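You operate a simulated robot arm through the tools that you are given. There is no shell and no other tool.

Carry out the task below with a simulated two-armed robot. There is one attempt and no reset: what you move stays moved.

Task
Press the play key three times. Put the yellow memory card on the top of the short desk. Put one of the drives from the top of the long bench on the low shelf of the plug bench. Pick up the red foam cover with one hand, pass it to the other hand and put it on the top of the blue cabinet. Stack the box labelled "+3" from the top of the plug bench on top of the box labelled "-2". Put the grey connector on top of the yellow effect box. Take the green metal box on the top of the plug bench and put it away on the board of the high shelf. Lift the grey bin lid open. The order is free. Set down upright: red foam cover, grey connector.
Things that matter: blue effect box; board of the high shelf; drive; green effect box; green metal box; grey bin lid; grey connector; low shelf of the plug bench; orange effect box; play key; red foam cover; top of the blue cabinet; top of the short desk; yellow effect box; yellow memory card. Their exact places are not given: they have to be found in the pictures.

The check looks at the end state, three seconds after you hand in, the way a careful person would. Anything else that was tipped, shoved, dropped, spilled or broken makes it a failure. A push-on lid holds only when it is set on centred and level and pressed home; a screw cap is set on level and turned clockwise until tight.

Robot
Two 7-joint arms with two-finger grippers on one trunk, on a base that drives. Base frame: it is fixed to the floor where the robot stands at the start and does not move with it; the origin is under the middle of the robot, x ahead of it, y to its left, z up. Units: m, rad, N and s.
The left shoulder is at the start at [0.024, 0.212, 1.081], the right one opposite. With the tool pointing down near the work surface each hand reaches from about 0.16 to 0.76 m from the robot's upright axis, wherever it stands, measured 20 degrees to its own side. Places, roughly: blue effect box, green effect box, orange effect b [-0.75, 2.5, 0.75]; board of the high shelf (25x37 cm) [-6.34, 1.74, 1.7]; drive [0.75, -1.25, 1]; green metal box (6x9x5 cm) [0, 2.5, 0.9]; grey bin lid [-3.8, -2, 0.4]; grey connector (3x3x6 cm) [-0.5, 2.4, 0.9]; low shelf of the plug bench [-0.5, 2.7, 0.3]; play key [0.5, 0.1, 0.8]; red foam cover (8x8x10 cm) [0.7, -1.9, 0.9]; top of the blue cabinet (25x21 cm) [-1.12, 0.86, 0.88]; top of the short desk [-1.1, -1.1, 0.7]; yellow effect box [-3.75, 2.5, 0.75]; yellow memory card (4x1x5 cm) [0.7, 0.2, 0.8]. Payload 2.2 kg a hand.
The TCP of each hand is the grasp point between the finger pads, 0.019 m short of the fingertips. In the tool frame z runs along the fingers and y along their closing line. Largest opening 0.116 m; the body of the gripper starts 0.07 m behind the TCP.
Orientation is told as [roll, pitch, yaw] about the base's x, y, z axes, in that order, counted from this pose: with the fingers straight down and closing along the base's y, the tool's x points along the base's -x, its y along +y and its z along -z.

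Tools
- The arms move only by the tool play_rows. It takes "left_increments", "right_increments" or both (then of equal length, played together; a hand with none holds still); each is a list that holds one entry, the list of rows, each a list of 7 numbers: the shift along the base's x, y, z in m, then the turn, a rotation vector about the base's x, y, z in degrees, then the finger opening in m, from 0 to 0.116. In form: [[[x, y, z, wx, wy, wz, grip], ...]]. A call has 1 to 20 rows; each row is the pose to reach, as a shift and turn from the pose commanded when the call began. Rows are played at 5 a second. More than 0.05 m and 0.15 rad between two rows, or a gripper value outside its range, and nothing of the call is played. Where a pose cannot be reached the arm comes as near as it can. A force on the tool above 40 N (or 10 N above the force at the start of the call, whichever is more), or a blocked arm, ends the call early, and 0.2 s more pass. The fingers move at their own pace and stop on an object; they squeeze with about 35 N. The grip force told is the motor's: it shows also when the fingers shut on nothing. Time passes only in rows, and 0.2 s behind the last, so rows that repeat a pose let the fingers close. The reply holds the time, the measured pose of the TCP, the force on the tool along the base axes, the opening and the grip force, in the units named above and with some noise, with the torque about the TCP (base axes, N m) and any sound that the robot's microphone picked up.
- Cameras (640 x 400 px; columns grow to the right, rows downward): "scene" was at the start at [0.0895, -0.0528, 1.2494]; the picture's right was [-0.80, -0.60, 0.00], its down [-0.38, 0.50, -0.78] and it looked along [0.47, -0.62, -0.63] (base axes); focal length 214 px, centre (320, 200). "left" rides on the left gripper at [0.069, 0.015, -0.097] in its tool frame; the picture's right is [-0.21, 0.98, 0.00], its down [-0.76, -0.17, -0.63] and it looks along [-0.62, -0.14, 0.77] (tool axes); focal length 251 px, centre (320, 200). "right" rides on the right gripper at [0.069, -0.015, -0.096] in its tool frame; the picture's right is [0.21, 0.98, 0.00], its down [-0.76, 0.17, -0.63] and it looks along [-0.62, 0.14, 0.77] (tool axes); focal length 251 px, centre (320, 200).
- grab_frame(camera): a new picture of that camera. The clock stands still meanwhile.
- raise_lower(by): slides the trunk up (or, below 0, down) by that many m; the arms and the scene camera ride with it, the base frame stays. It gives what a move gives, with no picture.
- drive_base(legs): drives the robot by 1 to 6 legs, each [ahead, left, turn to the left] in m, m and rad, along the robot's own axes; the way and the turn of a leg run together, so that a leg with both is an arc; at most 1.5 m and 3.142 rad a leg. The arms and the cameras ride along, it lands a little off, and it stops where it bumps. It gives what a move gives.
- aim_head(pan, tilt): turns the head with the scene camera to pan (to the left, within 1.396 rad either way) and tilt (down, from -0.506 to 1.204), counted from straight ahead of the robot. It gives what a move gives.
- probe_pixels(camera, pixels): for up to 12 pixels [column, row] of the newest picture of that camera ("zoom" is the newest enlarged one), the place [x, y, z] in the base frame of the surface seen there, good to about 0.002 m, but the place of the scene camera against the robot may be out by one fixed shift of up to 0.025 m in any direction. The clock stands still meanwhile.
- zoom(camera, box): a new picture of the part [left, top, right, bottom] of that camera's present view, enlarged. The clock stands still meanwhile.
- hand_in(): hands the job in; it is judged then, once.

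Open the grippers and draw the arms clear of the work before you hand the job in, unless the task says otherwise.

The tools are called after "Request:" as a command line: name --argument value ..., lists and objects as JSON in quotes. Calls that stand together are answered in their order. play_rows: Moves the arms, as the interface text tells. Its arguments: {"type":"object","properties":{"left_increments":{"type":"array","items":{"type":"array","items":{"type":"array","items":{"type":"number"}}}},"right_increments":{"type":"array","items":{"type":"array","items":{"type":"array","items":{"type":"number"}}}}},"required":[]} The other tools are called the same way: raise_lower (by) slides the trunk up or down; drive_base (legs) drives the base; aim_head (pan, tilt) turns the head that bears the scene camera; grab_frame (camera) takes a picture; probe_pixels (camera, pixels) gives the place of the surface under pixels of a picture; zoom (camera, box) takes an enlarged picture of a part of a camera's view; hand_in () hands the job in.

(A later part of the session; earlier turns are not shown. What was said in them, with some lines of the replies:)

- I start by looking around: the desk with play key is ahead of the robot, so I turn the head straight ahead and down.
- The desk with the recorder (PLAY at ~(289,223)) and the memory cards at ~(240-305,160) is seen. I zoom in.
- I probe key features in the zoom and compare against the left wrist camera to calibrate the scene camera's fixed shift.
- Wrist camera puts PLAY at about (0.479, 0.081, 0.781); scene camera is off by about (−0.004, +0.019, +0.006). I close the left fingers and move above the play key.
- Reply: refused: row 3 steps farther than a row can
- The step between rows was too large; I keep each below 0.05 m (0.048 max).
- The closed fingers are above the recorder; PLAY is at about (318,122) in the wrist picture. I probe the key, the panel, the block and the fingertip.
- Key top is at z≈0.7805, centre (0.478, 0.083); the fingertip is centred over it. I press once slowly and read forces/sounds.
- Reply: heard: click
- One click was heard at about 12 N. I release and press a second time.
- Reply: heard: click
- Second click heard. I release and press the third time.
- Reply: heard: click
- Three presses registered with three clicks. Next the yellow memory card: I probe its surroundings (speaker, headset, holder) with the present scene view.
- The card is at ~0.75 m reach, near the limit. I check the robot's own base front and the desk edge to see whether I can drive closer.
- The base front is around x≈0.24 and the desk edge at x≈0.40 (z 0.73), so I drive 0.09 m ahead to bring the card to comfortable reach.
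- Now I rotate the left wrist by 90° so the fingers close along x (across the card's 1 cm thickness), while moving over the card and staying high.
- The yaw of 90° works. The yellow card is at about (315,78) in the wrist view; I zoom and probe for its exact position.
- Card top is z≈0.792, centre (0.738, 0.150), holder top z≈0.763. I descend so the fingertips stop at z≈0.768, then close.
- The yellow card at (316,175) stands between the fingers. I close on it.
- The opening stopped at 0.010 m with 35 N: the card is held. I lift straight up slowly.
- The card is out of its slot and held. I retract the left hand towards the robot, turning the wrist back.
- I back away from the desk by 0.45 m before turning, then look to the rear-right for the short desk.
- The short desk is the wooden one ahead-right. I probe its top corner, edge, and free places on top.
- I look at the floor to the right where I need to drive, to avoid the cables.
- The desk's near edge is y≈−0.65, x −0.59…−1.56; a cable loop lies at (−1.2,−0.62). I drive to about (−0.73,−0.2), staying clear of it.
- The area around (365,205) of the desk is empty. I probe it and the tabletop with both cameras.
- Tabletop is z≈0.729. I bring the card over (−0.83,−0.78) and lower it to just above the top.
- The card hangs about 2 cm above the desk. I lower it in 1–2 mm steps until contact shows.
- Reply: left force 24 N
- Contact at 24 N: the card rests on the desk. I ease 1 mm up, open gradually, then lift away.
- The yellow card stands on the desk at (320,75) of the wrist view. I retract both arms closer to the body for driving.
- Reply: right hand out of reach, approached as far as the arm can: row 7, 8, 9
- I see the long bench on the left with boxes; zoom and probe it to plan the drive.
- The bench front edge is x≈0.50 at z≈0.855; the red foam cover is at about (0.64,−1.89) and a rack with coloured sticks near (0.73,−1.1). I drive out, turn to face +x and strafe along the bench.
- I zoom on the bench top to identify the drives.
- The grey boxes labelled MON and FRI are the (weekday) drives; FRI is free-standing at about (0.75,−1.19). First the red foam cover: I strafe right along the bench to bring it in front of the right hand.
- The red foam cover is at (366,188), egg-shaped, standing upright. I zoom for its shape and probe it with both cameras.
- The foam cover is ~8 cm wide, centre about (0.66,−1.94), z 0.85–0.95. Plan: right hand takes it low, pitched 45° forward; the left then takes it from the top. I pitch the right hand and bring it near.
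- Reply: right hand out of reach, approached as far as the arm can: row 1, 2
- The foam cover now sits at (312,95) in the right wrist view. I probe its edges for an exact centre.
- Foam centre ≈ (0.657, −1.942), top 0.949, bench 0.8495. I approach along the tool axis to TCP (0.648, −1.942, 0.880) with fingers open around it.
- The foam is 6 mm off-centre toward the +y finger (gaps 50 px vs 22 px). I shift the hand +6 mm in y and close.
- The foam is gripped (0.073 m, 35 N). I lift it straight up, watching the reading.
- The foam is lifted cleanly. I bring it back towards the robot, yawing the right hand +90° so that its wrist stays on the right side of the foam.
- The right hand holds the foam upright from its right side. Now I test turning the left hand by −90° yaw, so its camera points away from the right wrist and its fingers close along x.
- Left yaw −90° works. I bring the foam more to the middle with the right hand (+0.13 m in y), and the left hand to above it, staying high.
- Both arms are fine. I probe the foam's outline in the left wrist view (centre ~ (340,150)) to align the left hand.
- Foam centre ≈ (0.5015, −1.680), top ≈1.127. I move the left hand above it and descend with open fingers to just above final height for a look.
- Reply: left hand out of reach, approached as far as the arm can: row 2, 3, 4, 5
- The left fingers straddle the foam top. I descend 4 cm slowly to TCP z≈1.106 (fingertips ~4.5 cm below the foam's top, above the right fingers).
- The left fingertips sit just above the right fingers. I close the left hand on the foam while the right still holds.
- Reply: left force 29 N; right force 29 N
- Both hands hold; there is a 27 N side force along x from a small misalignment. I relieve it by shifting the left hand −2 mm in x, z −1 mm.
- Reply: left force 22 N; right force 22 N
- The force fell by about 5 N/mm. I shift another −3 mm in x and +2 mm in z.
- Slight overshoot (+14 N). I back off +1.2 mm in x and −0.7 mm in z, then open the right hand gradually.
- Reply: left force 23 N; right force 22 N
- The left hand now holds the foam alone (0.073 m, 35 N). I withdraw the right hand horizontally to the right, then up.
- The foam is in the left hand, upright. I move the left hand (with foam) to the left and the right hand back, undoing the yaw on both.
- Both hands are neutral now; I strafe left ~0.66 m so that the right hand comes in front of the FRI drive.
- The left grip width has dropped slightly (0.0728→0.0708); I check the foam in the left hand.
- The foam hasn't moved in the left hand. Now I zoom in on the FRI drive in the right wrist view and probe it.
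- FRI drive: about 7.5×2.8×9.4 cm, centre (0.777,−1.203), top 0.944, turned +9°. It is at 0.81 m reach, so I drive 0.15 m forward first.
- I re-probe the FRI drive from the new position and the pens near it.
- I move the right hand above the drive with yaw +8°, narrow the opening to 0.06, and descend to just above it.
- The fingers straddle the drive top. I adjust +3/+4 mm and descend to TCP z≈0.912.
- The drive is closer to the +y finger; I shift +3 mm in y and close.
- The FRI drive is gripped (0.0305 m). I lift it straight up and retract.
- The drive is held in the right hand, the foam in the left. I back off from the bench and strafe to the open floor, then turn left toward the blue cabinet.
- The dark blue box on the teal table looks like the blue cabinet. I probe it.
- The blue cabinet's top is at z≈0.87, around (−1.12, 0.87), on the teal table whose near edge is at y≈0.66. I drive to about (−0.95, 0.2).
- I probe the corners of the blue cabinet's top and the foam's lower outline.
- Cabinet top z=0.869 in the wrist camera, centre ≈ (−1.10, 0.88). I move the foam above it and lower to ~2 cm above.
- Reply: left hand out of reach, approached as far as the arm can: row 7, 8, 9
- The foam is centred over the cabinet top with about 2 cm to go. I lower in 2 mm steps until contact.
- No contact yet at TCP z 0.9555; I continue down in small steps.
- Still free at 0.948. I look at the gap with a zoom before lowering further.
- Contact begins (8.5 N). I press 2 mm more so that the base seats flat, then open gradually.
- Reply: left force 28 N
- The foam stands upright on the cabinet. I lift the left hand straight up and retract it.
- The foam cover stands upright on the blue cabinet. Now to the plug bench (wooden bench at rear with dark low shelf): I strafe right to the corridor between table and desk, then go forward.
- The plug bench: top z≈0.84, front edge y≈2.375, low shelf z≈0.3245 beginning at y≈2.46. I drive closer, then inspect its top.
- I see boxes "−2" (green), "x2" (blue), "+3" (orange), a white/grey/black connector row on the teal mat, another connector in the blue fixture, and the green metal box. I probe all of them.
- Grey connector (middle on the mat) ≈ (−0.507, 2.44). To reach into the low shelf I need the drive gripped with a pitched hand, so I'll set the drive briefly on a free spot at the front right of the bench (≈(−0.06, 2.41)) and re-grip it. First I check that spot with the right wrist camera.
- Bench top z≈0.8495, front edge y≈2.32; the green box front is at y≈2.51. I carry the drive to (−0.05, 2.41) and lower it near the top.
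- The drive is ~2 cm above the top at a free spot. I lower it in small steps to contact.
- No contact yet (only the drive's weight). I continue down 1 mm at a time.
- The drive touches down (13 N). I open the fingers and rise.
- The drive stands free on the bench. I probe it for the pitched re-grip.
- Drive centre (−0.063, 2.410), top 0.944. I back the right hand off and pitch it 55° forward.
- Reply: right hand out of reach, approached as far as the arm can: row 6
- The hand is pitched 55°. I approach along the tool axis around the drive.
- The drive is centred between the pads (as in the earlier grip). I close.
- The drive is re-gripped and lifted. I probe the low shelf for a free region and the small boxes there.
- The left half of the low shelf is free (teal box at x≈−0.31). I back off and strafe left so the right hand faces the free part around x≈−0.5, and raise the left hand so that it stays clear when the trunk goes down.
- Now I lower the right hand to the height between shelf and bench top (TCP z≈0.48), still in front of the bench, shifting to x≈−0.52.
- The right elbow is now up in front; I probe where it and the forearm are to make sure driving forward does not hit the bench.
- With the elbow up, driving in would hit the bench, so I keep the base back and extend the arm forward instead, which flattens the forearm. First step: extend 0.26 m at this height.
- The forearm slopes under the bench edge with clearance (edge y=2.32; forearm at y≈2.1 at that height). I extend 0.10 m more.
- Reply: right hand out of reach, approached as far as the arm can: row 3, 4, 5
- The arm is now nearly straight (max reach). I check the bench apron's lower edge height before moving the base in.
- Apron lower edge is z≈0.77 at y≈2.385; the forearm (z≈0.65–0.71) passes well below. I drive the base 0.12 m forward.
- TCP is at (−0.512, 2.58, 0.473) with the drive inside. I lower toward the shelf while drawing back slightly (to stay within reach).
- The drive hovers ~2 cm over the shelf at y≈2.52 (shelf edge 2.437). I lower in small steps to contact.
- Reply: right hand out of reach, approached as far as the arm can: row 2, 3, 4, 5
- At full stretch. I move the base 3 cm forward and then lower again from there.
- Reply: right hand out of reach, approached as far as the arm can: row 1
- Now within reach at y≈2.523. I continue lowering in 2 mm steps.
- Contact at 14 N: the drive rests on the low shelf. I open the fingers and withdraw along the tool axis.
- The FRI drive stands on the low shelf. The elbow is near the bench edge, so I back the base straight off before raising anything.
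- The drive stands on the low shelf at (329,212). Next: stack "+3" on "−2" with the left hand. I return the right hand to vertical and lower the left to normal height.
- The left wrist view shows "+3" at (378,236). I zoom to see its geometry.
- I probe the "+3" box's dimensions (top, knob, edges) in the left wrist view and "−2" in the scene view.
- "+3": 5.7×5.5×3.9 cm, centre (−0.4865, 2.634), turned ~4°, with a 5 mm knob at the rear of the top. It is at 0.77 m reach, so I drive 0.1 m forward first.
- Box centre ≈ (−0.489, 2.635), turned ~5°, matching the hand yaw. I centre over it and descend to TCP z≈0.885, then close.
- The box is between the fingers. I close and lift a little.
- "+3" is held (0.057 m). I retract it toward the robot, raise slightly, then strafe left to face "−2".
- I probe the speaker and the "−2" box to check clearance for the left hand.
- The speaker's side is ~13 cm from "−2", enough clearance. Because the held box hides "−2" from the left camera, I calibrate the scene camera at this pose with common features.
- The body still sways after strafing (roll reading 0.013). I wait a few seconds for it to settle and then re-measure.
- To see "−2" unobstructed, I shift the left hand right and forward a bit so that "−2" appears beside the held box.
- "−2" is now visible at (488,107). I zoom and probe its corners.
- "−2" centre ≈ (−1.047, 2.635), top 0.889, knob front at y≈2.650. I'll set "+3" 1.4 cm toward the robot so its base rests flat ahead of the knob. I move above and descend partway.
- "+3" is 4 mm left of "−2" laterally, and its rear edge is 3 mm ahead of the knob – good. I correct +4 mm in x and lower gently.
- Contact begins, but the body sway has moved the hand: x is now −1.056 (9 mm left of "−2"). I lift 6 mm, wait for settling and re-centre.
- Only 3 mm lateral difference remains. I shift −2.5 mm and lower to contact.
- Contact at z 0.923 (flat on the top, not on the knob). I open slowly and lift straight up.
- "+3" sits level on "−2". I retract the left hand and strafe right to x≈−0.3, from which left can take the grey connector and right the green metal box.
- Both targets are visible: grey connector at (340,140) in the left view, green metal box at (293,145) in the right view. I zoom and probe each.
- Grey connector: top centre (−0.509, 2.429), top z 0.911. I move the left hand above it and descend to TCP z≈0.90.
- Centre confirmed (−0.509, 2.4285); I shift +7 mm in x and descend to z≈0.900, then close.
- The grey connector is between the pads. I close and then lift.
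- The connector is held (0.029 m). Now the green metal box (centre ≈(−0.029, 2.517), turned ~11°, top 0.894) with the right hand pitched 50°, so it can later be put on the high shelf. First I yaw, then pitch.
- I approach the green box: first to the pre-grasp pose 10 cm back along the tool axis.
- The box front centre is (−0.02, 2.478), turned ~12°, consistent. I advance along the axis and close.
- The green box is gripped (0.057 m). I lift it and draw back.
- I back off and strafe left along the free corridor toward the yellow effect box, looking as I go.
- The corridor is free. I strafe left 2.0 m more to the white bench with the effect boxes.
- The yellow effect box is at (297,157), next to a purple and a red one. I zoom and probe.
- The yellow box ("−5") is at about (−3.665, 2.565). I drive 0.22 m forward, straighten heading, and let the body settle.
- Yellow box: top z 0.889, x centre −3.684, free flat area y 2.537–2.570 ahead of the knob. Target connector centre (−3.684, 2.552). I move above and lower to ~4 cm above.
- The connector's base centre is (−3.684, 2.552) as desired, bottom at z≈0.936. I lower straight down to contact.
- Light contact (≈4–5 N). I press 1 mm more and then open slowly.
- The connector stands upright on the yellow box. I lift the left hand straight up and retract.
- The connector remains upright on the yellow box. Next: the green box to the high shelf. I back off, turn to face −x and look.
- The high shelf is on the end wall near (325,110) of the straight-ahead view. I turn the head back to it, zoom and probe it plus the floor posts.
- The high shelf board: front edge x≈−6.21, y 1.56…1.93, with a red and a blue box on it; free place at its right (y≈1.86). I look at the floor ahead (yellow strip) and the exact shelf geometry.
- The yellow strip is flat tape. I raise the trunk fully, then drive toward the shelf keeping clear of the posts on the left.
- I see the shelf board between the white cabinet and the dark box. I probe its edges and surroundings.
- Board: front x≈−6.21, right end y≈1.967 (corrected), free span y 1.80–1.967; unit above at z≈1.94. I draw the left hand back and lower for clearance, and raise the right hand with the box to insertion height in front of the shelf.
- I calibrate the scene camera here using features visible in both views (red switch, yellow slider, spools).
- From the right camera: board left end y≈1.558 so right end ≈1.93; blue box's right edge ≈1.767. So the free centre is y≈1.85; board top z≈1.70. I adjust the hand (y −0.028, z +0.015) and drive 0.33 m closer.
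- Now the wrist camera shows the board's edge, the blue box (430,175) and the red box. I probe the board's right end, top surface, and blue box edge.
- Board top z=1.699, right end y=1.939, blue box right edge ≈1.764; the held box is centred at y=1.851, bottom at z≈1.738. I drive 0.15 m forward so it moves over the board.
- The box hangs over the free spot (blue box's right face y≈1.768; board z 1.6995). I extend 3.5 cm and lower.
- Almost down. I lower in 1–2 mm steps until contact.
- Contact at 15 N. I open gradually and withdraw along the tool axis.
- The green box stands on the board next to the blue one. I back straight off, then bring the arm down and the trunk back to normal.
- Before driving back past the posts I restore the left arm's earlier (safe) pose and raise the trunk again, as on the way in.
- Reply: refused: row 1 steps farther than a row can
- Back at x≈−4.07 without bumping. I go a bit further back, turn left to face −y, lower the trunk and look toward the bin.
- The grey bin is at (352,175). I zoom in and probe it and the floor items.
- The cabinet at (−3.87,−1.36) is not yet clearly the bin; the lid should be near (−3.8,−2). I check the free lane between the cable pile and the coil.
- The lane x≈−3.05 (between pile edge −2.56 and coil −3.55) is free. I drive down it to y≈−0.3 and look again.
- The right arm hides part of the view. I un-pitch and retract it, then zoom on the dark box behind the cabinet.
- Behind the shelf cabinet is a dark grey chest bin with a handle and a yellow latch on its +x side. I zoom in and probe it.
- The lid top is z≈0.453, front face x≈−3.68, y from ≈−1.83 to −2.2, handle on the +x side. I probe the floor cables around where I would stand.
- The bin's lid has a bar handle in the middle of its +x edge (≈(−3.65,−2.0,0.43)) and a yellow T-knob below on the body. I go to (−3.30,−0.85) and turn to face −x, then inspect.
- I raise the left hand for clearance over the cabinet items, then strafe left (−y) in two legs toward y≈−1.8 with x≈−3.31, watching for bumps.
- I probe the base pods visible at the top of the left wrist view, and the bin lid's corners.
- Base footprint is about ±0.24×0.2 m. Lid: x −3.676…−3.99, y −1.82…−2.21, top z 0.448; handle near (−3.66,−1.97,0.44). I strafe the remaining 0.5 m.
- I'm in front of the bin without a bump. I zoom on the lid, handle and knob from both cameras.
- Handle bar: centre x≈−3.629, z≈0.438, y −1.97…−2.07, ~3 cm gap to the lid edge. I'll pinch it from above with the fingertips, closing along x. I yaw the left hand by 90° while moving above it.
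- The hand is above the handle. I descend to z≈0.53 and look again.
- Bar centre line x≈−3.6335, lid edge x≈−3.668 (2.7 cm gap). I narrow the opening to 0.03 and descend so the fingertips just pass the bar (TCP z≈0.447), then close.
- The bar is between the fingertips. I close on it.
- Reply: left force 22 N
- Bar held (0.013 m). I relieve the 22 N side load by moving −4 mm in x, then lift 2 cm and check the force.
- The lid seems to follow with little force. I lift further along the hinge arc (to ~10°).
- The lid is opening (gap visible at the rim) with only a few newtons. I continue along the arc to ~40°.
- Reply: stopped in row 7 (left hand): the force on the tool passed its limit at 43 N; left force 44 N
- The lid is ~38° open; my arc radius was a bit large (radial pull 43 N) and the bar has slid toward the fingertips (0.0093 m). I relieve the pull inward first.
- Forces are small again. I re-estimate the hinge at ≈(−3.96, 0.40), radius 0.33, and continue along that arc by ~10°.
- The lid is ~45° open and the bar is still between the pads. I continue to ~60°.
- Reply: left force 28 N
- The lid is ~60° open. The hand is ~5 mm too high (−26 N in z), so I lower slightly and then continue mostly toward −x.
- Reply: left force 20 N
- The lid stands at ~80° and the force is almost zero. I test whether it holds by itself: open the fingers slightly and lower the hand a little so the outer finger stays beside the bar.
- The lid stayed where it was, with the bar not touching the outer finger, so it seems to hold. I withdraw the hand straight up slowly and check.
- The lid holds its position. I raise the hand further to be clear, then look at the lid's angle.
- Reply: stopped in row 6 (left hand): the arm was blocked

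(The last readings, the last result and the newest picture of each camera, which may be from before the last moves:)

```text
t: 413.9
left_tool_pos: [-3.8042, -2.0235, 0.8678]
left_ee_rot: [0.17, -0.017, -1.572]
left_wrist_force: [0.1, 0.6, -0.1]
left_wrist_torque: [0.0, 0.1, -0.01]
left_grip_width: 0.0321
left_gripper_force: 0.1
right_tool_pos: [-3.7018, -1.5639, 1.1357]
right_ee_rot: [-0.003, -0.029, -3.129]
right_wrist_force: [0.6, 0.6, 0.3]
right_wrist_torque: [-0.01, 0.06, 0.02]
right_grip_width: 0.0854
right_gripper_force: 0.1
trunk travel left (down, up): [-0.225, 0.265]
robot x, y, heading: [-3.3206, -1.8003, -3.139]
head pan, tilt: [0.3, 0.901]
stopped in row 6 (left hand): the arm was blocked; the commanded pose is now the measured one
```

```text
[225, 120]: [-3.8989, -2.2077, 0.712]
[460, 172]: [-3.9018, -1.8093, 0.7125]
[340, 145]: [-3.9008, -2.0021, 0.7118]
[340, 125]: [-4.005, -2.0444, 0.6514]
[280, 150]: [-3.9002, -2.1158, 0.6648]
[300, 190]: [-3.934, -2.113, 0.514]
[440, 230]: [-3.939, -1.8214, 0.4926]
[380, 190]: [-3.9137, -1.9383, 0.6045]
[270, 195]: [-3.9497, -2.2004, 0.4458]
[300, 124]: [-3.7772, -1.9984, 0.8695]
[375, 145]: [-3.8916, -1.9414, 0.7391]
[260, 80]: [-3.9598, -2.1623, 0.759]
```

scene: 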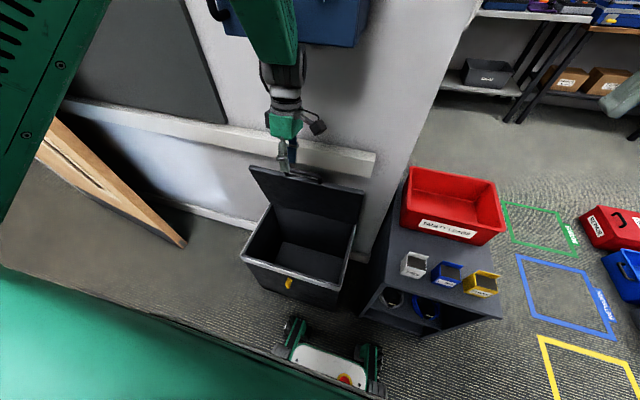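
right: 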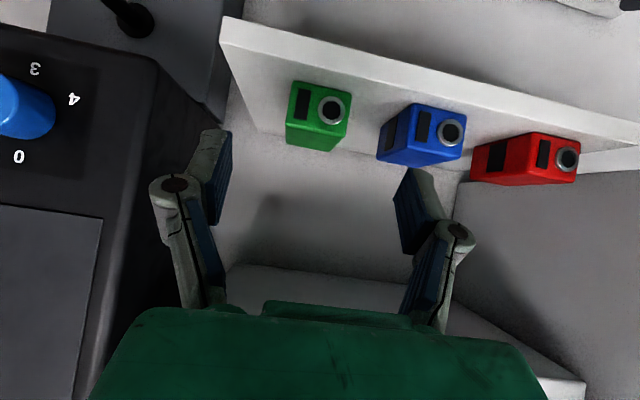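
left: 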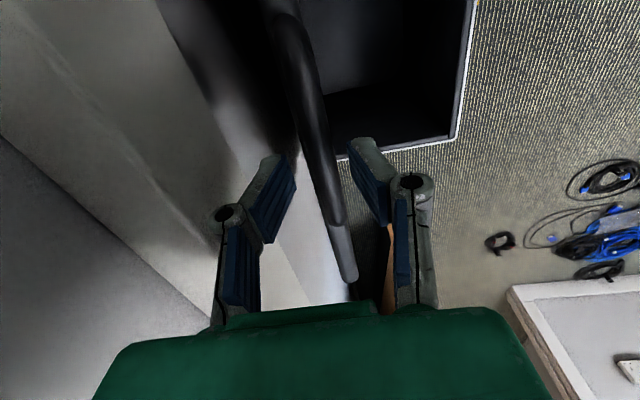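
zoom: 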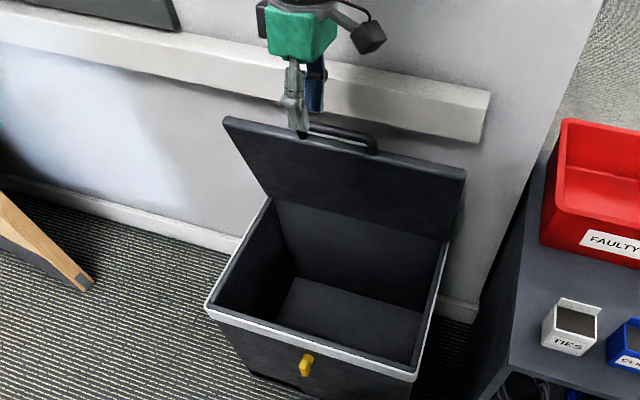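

The lid stands open at ~80° (inner face from (−3.95,0.446) to (−3.90,0.712)). But the arm reported being blocked; I look up at what the forearm touches.

Request:
aim_head --pan 0.4 --tilt 0.3

Request:
grab_frame --camera "scene"

Request:
grab_frame --camera "left"

```text
t: 414.9
left_tool_pos: [-3.8088, -2.0217, 0.8608]
left_ee_rot: [0.178, -0.024, -1.575]
left_wrist_force: [0.4, 0.7, 0.0]
left_wrist_torque: [-0.01, 0.04, 0.0]
left_grip_width: 0.0319
left_gripper_force: 0.1
right_tool_pos: [-3.7094, -1.5618, 1.1296]
right_ee_rot: [-0.003, -0.02, -3.129]
right_wrist_force: [-0.4, 0.3, -0.2]
right_wrist_torque: [-0.04, 0.03, 0.03]
right_grip_width: 0.085
right_gripper_force: 0.1
trunk travel left (down, up): [-0.225, 0.265]
robot x, y, heading: [-3.3191, -1.8014, -3.137]
head pan, tilt: [0.4, 0.3]
```

```text
taken
```

scene: 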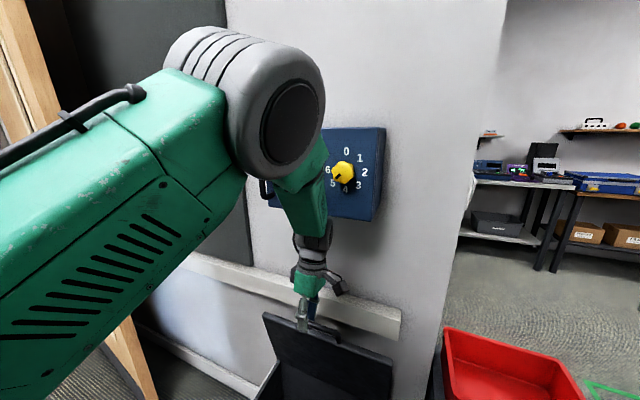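

```text
taken
```

left: 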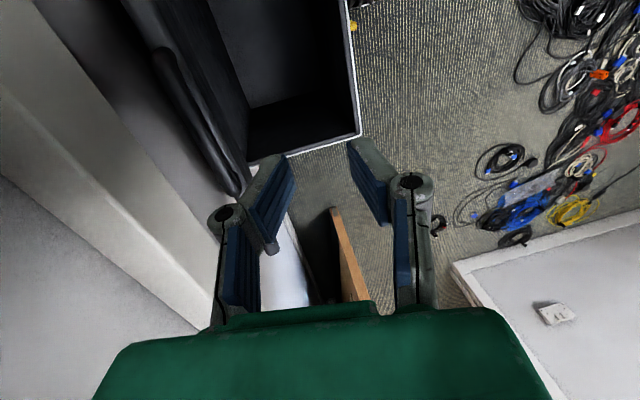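

The elbow has come up against the wall-mounted dial box. I retreat the hand horizontally toward the robot (+x), which brings the elbow back from the wall.

Request:
play_rows --left_increments '[[[0.03, 0, -0.005, 0, 0, 0, 0.032], [0.06, 0, -0.005, 0, 0, 0, 0.032], [0.09, 0, -0.005, 0, 0, 0, 0.032], [0.12, 0, 0, 0, 0, 0, 0.032], [0.15, 0, 0, -3, 0, 0, 0.032], [0.17, 0, 0, -6, 0, 0, 0.032], [0.17, 0, 0, -9, 0, 0, 0.032]]]'

Request:
grab_frame --camera "scene"

```text
t: 416.5
left_tool_pos: [-3.6426, -2.022, 0.8626]
left_ee_rot: [0.18, -0.139, -1.547]
left_wrist_force: [0.2, -0.4, -0.7]
left_wrist_torque: [0.05, -0.01, 0.02]
left_grip_width: 0.032
left_gripper_force: 0.0
right_tool_pos: [-3.7104, -1.5639, 1.1295]
right_ee_rot: [-0.005, -0.017, -3.128]
right_wrist_force: [-0.2, 0.7, 0.4]
right_wrist_torque: [-0.03, 0.0, 0.03]
right_grip_width: 0.0849
right_gripper_force: 0.1
trunk travel left (down, up): [-0.225, 0.265]
robot x, y, heading: [-3.3153, -1.8012, -3.14]
head pan, tilt: [0.4, 0.3]
```

```text
taken
```

scene: 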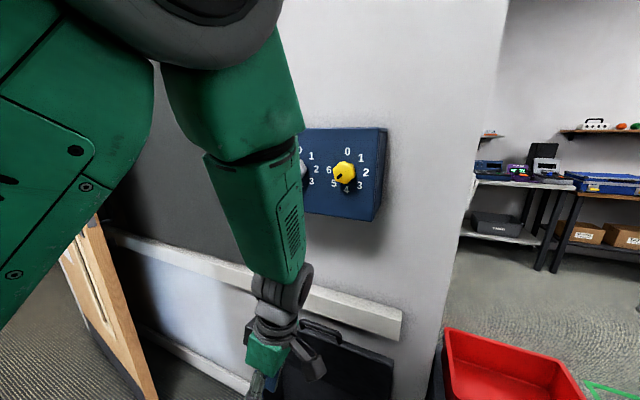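

The elbow is clear of the dial box. I correct the hand's tilt and raise it to the earlier carrying pose.

Request:
play_rows --left_increments '[[[0.01, 0, 0.02, 3, 4, 0, 0.032], [0.02, 0, 0.05, 6, 8, 0, 0.032], [0.03, 0, 0.09, 8, 10, 0, 0.032], [0.04, 0.01, 0.13, 8, 10, 0, 0.05], [0.045, 0.02, 0.17, 8, 10, 0, 0.08], [0.045, 0.02, 0.21, 8, 10, 0, 0.08], [0.045, 0.02, 0.24, 8, 10, 0, 0.08]]]'

Request:
grab_frame --camera "scene"

Request:
zoom --camera "scene" --box '[250, 110, 410, 240]'

```text
t: 418.1
left_tool_pos: [-3.5931, -2.0001, 1.1018]
left_ee_rot: [0.002, -0.041, -1.557]
left_wrist_force: [-1.0, 0.5, 0.5]
left_wrist_torque: [-0.03, -0.01, 0.01]
left_grip_width: 0.0799
left_gripper_force: 0.0
left hand out of reach, approached as far as the arm can: row 3
right_tool_pos: [-3.7081, -1.5607, 1.1284]
right_ee_rot: [0.0, -0.02, -3.13]
right_wrist_force: [0.6, 0.5, -0.3]
right_wrist_torque: [-0.04, 0.01, 0.0]
right_grip_width: 0.0852
right_gripper_force: 0.1
trunk travel left (down, up): [-0.225, 0.265]
robot x, y, heading: [-3.3179, -1.8021, -3.135]
head pan, tilt: [0.4, 0.3]
```

```text
taken
```

scene: 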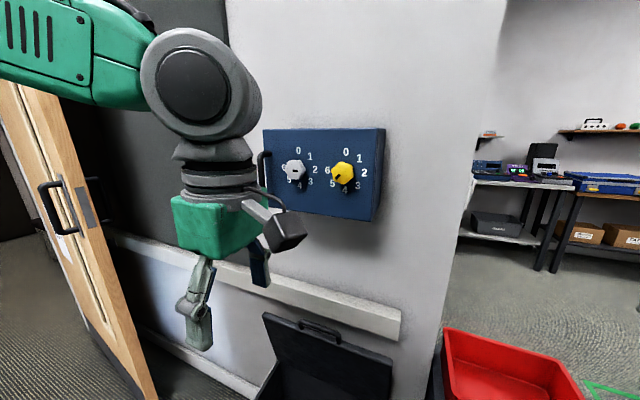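

```text
3.08 times, centred on (330, 175) of scene
```

zoom: 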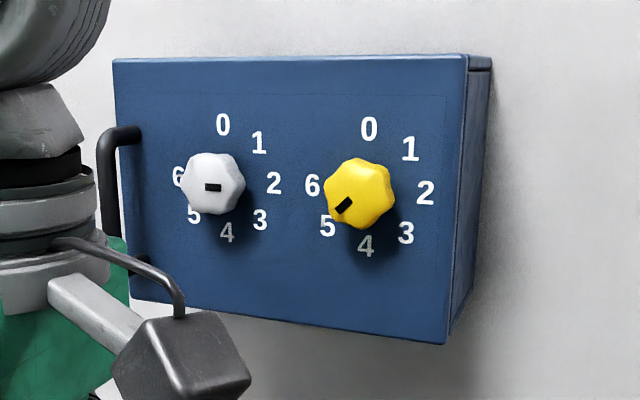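

Request:
zoom --camera "scene" --box '[275, 135, 385, 205]'

Request:
probe_pixels --camera "scene" --pixels '[[294, 171], [343, 173], [320, 150], [265, 165], [380, 150], [320, 215], [262, 185], [320, 135]]'

```text
5.71 times, centred on (330, 170) of scene
```

zoom: 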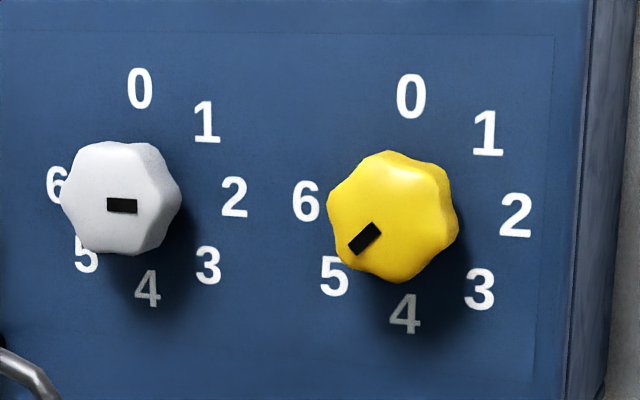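

```text
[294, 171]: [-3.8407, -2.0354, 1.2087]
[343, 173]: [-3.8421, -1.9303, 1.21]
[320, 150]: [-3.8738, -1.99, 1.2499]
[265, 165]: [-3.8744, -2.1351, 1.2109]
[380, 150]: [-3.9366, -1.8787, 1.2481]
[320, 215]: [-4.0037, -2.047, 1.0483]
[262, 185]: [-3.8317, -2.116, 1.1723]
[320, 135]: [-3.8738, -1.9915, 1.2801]
```

The dials sit exactly on marks and the box is closed – it looks undisturbed. Now I recheck the lid with the same view as before to see whether it is drifting.

Request:
aim_head --pan 0.3 --tilt 0.901

Request:
zoom --camera "scene" --box '[205, 110, 385, 300]'

Request:
probe_pixels --camera "zoom" --pixels '[[228, 122], [458, 172], [340, 145], [280, 150], [300, 190], [380, 190], [330, 135], [300, 130]]'

```text
t: 419.1
left_tool_pos: [-3.5917, -2.0027, 1.101]
left_ee_rot: [0.005, -0.037, -1.558]
left_wrist_force: [-0.3, 0.1, 0.6]
left_wrist_torque: [0.0, -0.02, -0.03]
left_grip_width: 0.08
left_gripper_force: 0.1
right_tool_pos: [-3.709, -1.5649, 1.1294]
right_ee_rot: [-0.006, -0.02, -3.128]
right_wrist_force: [-0.7, -0.1, -0.5]
right_wrist_torque: [-0.01, 0.01, 0.0]
right_grip_width: 0.085
right_gripper_force: 0.1
trunk travel left (down, up): [-0.225, 0.265]
robot x, y, heading: [-3.317, -1.7973, -3.137]
head pan, tilt: [0.3, 0.901]
```

```text
2.11 times, centred on (295, 205) of scene
```

zoom: 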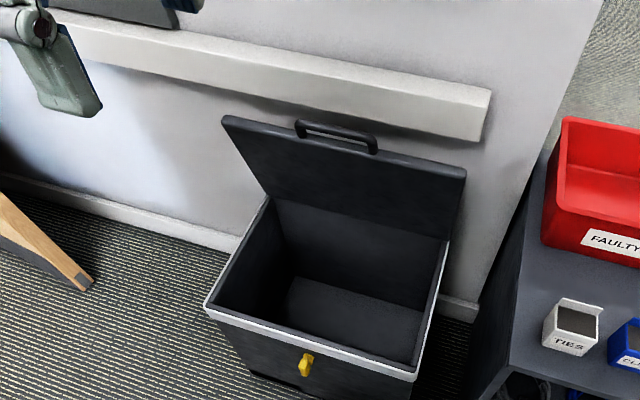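

```text
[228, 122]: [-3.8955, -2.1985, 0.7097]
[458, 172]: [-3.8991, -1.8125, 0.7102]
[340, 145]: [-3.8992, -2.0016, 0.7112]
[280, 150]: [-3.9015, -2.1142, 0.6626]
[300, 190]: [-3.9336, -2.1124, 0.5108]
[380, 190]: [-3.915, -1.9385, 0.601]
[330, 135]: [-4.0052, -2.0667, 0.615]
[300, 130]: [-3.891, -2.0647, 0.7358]
```

The lid is unchanged after 6 s, so it stays where it is put (≈79°). To be sure it counts as fully open, I'll gently push it a bit further with closed fingertips. First I turn the left wrist back to neutral yaw.

Request:
play_rows --left_increments '[[[0, 0, 0, 0, 0, -8, 0.05], [0, 0, 0, 0, 0, -16, 0.02], [0, 0, 0, 0, 0, -24, 0], [0, 0, 0, 0, 0, -32, 0], [0, 0, 0, 0, 0, -40, 0], [0, 0, 0, 0, 0, -48, 0], [0, 0, 0, 0, 0, -56, 0], [0, 0, 0, 0, 0, -64, 0], [0, 0, 0, 0, 0, -72, 0], [0, 0, 0, 0, 0, -80, 0], [0, 0, 0, 0, 0, -86, 0], [0, 0, 0, 0, 0, -90, 0]]]'

Request:
play_rows --left_increments '[[[-0.02, -0.01, -0.045, 0, 0, 0, 0], [-0.04, -0.02, -0.09, 0, 0, 0, 0], [-0.06, -0.02, -0.135, 0, 0, 0, 0], [-0.08, -0.02, -0.18, 0, 0, 0, 0], [-0.1, -0.02, -0.225, 0, 0, 0, 0], [-0.12, -0.02, -0.27, 0, 0, 0, 0], [-0.14, -0.02, -0.31, 0, 0, 0, 0], [-0.16, -0.02, -0.35, 0, 0, 0, 0], [-0.18, -0.02, -0.38, 0, 0, 0, 0], [-0.2, -0.02, -0.4, 0, 0, 0, 0]]]'

Request:
grab_frame --camera "scene"

Request:
grab_frame --camera "left"

```text
t: 421.7
left_tool_pos: [-3.594, -2.0043, 1.1016]
left_ee_rot: [0.003, -0.036, -3.13]
left_wrist_force: [0.3, 0.7, 0.9]
left_wrist_torque: [0.02, 0.0, -0.01]
left_grip_width: 0.0
left_gripper_force: 28.5
right_tool_pos: [-3.7104, -1.5661, 1.1293]
right_ee_rot: [-0.007, -0.02, -3.129]
right_wrist_force: [0.2, -0.3, 0.4]
right_wrist_torque: [-0.02, 0.01, 0.02]
right_grip_width: 0.0851
right_gripper_force: 0.0
trunk travel left (down, up): [-0.225, 0.265]
robot x, y, heading: [-3.3154, -1.7999, -3.141]
head pan, tilt: [0.3, 0.901]
```

```text
refused: row 1 steps farther than a row can; nothing moved
```

```text
taken
```

scene: 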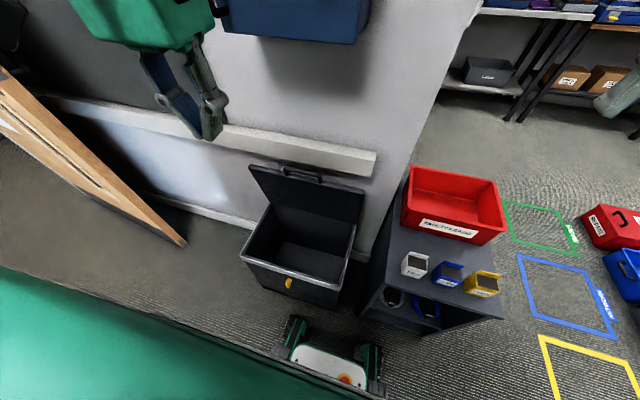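

```text
taken
```

left: 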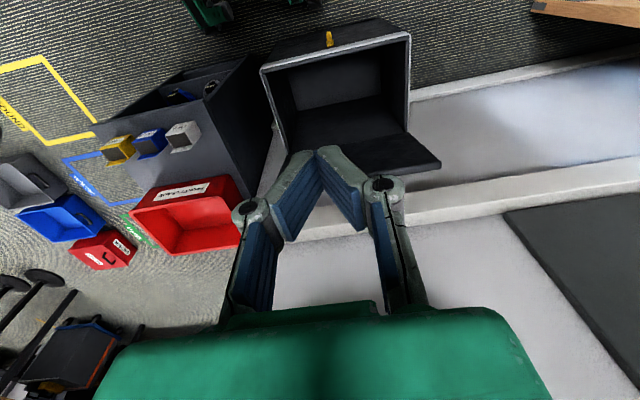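

I lower the closed hand in front of the lid (x≈−3.65) to z≈0.72, then move forward to just short of the lid.

Request:
play_rows --left_increments '[[[-0.006, -0.002, -0.045, 0, 0, 0, 0], [-0.012, -0.004, -0.09, 0, 0, 0, 0], [-0.018, -0.006, -0.135, 0, 0, 0, 0], [-0.024, -0.008, -0.18, 0, 0, 0, 0], [-0.03, -0.01, -0.225, 0, 0, 0, 0], [-0.036, -0.012, -0.27, 0, 0, 0, 0], [-0.042, -0.014, -0.315, 0, 0, 0, 0], [-0.05, -0.016, -0.36, 0, 0, 0, 0], [-0.07, -0.016, -0.385, 0, 0, 0, 0], [-0.11, -0.016, -0.395, 0, 0, 0, 0], [-0.15, -0.016, -0.4, 0, 0, 0, 0], [-0.19, -0.016, -0.4, 0, 0, 0, 0], [-0.23, -0.016, -0.4, 0, 0, 0, 0], [-0.25, -0.016, -0.4, 0, 0, 0, 0]]]'

Request:
grab_frame --camera "scene"

Request:
grab_frame --camera "left"

```text
t: 424.7
left_tool_pos: [-3.846, -2.0185, 0.7009]
left_ee_rot: [0.004, -0.036, -3.128]
left_wrist_force: [0.4, 0.1, -1.2]
left_wrist_torque: [0.04, 0.01, -0.03]
left_grip_width: 0.0
left_gripper_force: 28.9
right_tool_pos: [-3.7095, -1.5662, 1.1293]
right_ee_rot: [-0.005, -0.02, -3.128]
right_wrist_force: [0.3, -0.3, -0.7]
right_wrist_torque: [0.01, 0.03, -0.03]
right_grip_width: 0.0851
right_gripper_force: 0.1
trunk travel left (down, up): [-0.225, 0.265]
robot x, y, heading: [-3.318, -1.8046, -3.142]
head pan, tilt: [0.3, 0.901]
```

```text
taken
```

scene: 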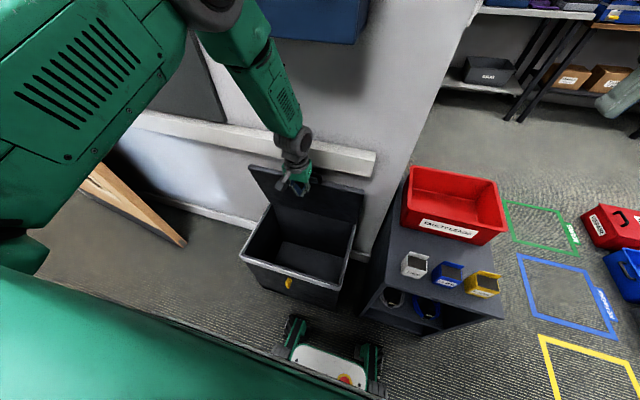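

```text
taken
```

left: 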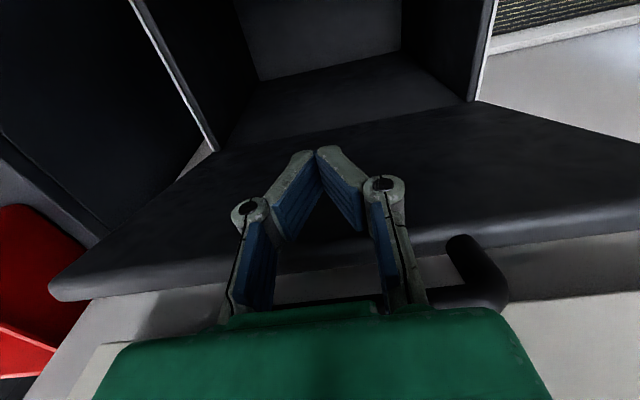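

The closed fingertips are in front of the lid's inner face. I push gently toward −x in 8 mm rows.

Request:
play_rows --left_increments '[[[-0.01, 0, 0, 0, 0, 0, 0], [-0.02, 0, 0, 0, 0, 0, 0], [-0.03, 0, 0, 0, 0, 0, 0], [-0.038, 0, 0, 0, 0, 0, 0], [-0.046, 0, 0, 0, 0, 0, 0]]]'

Request:
zoom --camera "scene" --box '[205, 110, 385, 300]'

```text
t: 425.9
left_tool_pos: [-3.8903, -2.0185, 0.6996]
left_ee_rot: [0.002, -0.037, -3.127]
left_wrist_force: [0.3, 0.4, -0.8]
left_wrist_torque: [-0.01, 0.03, -0.03]
left_grip_width: 0.0
left_gripper_force: 28.8
right_tool_pos: [-3.7094, -1.5651, 1.1288]
right_ee_rot: [-0.004, -0.019, -3.129]
right_wrist_force: [0.1, 0.4, 0.4]
right_wrist_torque: [0.0, 0.01, 0.0]
right_grip_width: 0.085
right_gripper_force: 0.1
trunk travel left (down, up): [-0.225, 0.265]
robot x, y, heading: [-3.3157, -1.8019, -3.135]
head pan, tilt: [0.3, 0.901]
```

```text
2.11 times, centred on (295, 205) of scene
```

zoom: 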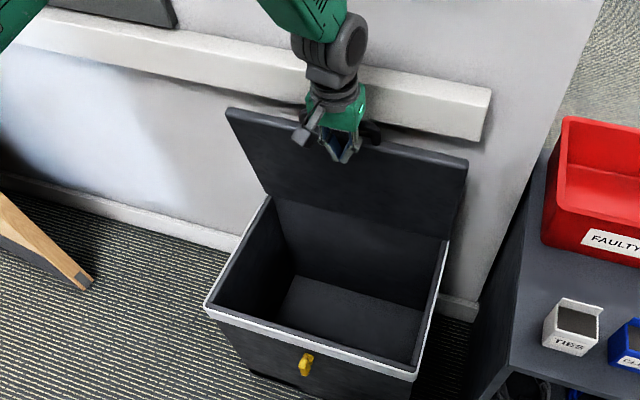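

The lid moves further freely (no force). I push another 1.5 cm, staying clear of the wall rail.

Request:
play_rows --left_increments '[[[-0.006, 0, 0, 0, 0, 0, 0], [-0.011, 0, 0, 0, 0, 0, 0], [-0.016, 0, 0, 0, 0, 0, 0]]]'

Request:
zoom --camera "scene" --box '[205, 110, 385, 300]'

Request:
probe_pixels --camera "zoom" --pixels '[[232, 114], [462, 168], [285, 150], [300, 190], [380, 195], [440, 190]]'

```text
t: 426.7
left_tool_pos: [-3.907, -2.0194, 0.6994]
left_ee_rot: [0.005, -0.035, -3.129]
left_wrist_force: [1.0, 1.1, 0.9]
left_wrist_torque: [-0.01, 0.04, 0.03]
left_grip_width: 0.0001
left_gripper_force: 28.1
right_tool_pos: [-3.7087, -1.5659, 1.1306]
right_ee_rot: [-0.005, -0.021, -3.129]
right_wrist_force: [0.0, 0.1, 0.0]
right_wrist_torque: [0.04, 0.01, 0.0]
right_grip_width: 0.0847
right_gripper_force: 0.1
trunk travel left (down, up): [-0.225, 0.265]
robot x, y, heading: [-3.3214, -1.8024, -3.141]
head pan, tilt: [0.3, 0.901]
```

```text
2.11 times, centred on (295, 205) of scene
```

zoom: 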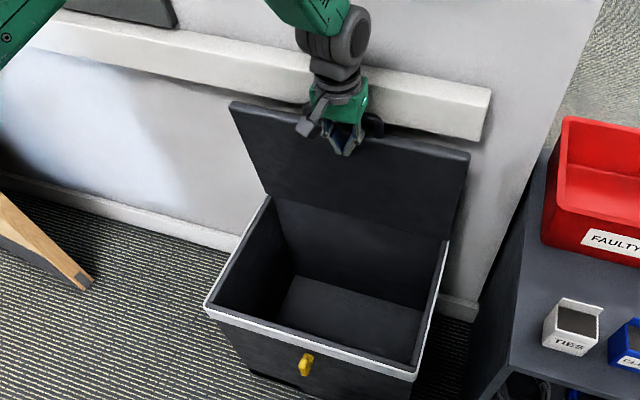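

```text
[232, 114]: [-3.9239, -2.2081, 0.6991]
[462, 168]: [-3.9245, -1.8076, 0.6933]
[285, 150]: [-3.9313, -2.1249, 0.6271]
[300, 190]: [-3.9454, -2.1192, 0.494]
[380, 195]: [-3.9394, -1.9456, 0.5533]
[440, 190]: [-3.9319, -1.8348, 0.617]
```

The lid is now at ~84°. I withdraw the hand horizontally, then up (reverse of the safe path), and check the lid.

Request:
play_rows --left_increments '[[[0.02, 0, 0, 0, 0, 0, 0], [0.06, 0, 0, 0, 0, 0, 0], [0.1, 0, 0, 0, 0, 0, 0], [0.14, 0, 0, 0, 0, 0, 0], [0.18, 0, 0.005, 0, 0, 0, 0], [0.22, 0, 0.015, 0, 0, 0, 0], [0.25, 0, 0.04, 0, 0, 0, 0.03], [0.265, 0, 0.085, 0, 0, 0, 0.06], [0.27, 0, 0.13, 0, 0, 0, 0.08], [0.275, 0, 0.175, 0, 0, 0, 0.08], [0.28, 0, 0.22, 0, 0, 0, 0.08], [0.285, 0, 0.265, 0, 0, 0, 0.08], [0.29, 0, 0.31, 0, 0, 0, 0.08], [0.295, 0, 0.355, 0, 0, 0, 0.08], [0.3, 0, 0.4, 0, 0, 0, 0.08]]]'

Request:
grab_frame --camera "scene"

Request:
zoom --camera "scene" --box '[205, 110, 385, 300]'

```text
t: 429.9
left_tool_pos: [-3.6075, -2.0176, 1.1024]
left_ee_rot: [0.005, -0.037, -3.128]
left_wrist_force: [-0.1, 0.5, -0.7]
left_wrist_torque: [-0.03, 0.0, 0.02]
left_grip_width: 0.0801
left_gripper_force: 0.0
right_tool_pos: [-3.7097, -1.5624, 1.1299]
right_ee_rot: [-0.002, -0.019, -3.129]
right_wrist_force: [-0.7, -0.3, -0.5]
right_wrist_torque: [-0.02, 0.01, 0.0]
right_grip_width: 0.0851
right_gripper_force: 0.0
trunk travel left (down, up): [-0.225, 0.265]
robot x, y, heading: [-3.3197, -1.7998, -3.141]
head pan, tilt: [0.3, 0.901]
```

```text
taken
```

scene: 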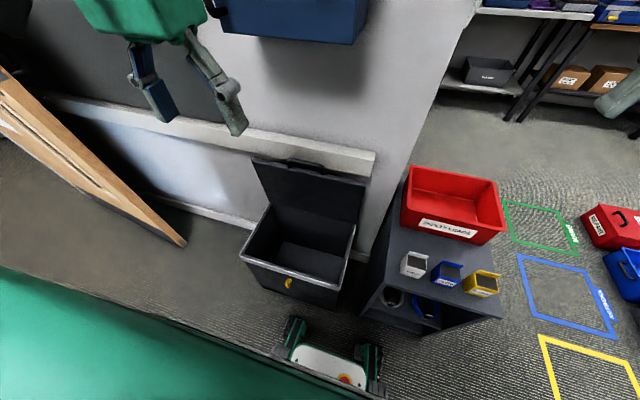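

```text
2.11 times, centred on (295, 205) of scene
```

zoom: 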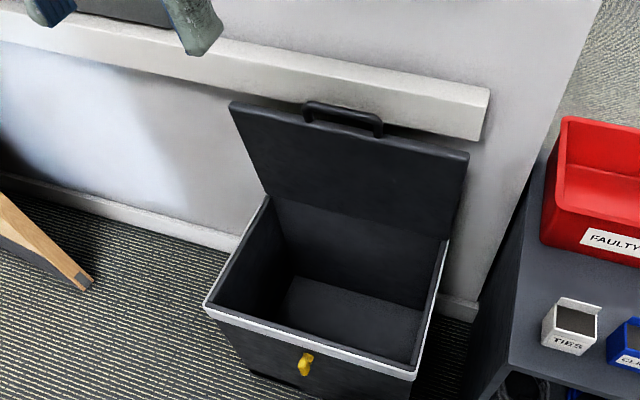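

All eight jobs are done: the lid stays open on its own, both grippers are open, and the arms are clear. I hand in.

Request:
hand_in

```text
The job is handed in.
```

I did all eight tasks and handed the job in; no verdict came back.

| Task | Result |
|---|---|
| Play key | Pressed three times; a click was heard each time. |
| Yellow memory card | Standing on its edge on the short desk, at the near right side. |
| Drive | I used "FRI". It stands on the low shelf of the plug bench, left of the small boxes. |
| Red foam cover | Right hand picked it up, left hand took it over and set it upright on the blue cabinet. |
| "+3" on "-2" | Stacked level, about 1.5 cm toward the front so its base clears the knob on "-2". |
| Grey connector | Upright on the yellow effect box ("-5"), in front of its knob. |
| Green metal box | On the board of the high shelf, right of the blue box. |
| Grey bin lid | Open to about 84°, and it stayed there after I let go. |

I saw each result in place when I left it, but I did not go back to check the earlier ones before handing in.

- **Wall box with dials:** while I was raising the left arm from the bin, my elbow pressed against this box. Both dials sat on their marks and the door was shut afterward. I had no earlier close-up to compare with.
- **Floor cables:** to reach the bin I drove over a loose cable near it. I did not bump anything, and I did not look at the cable again afterward.
- **Drive set down on the way:** I put it briefly on a free spot on top of the plug bench so I could change my grip for the low shelf.
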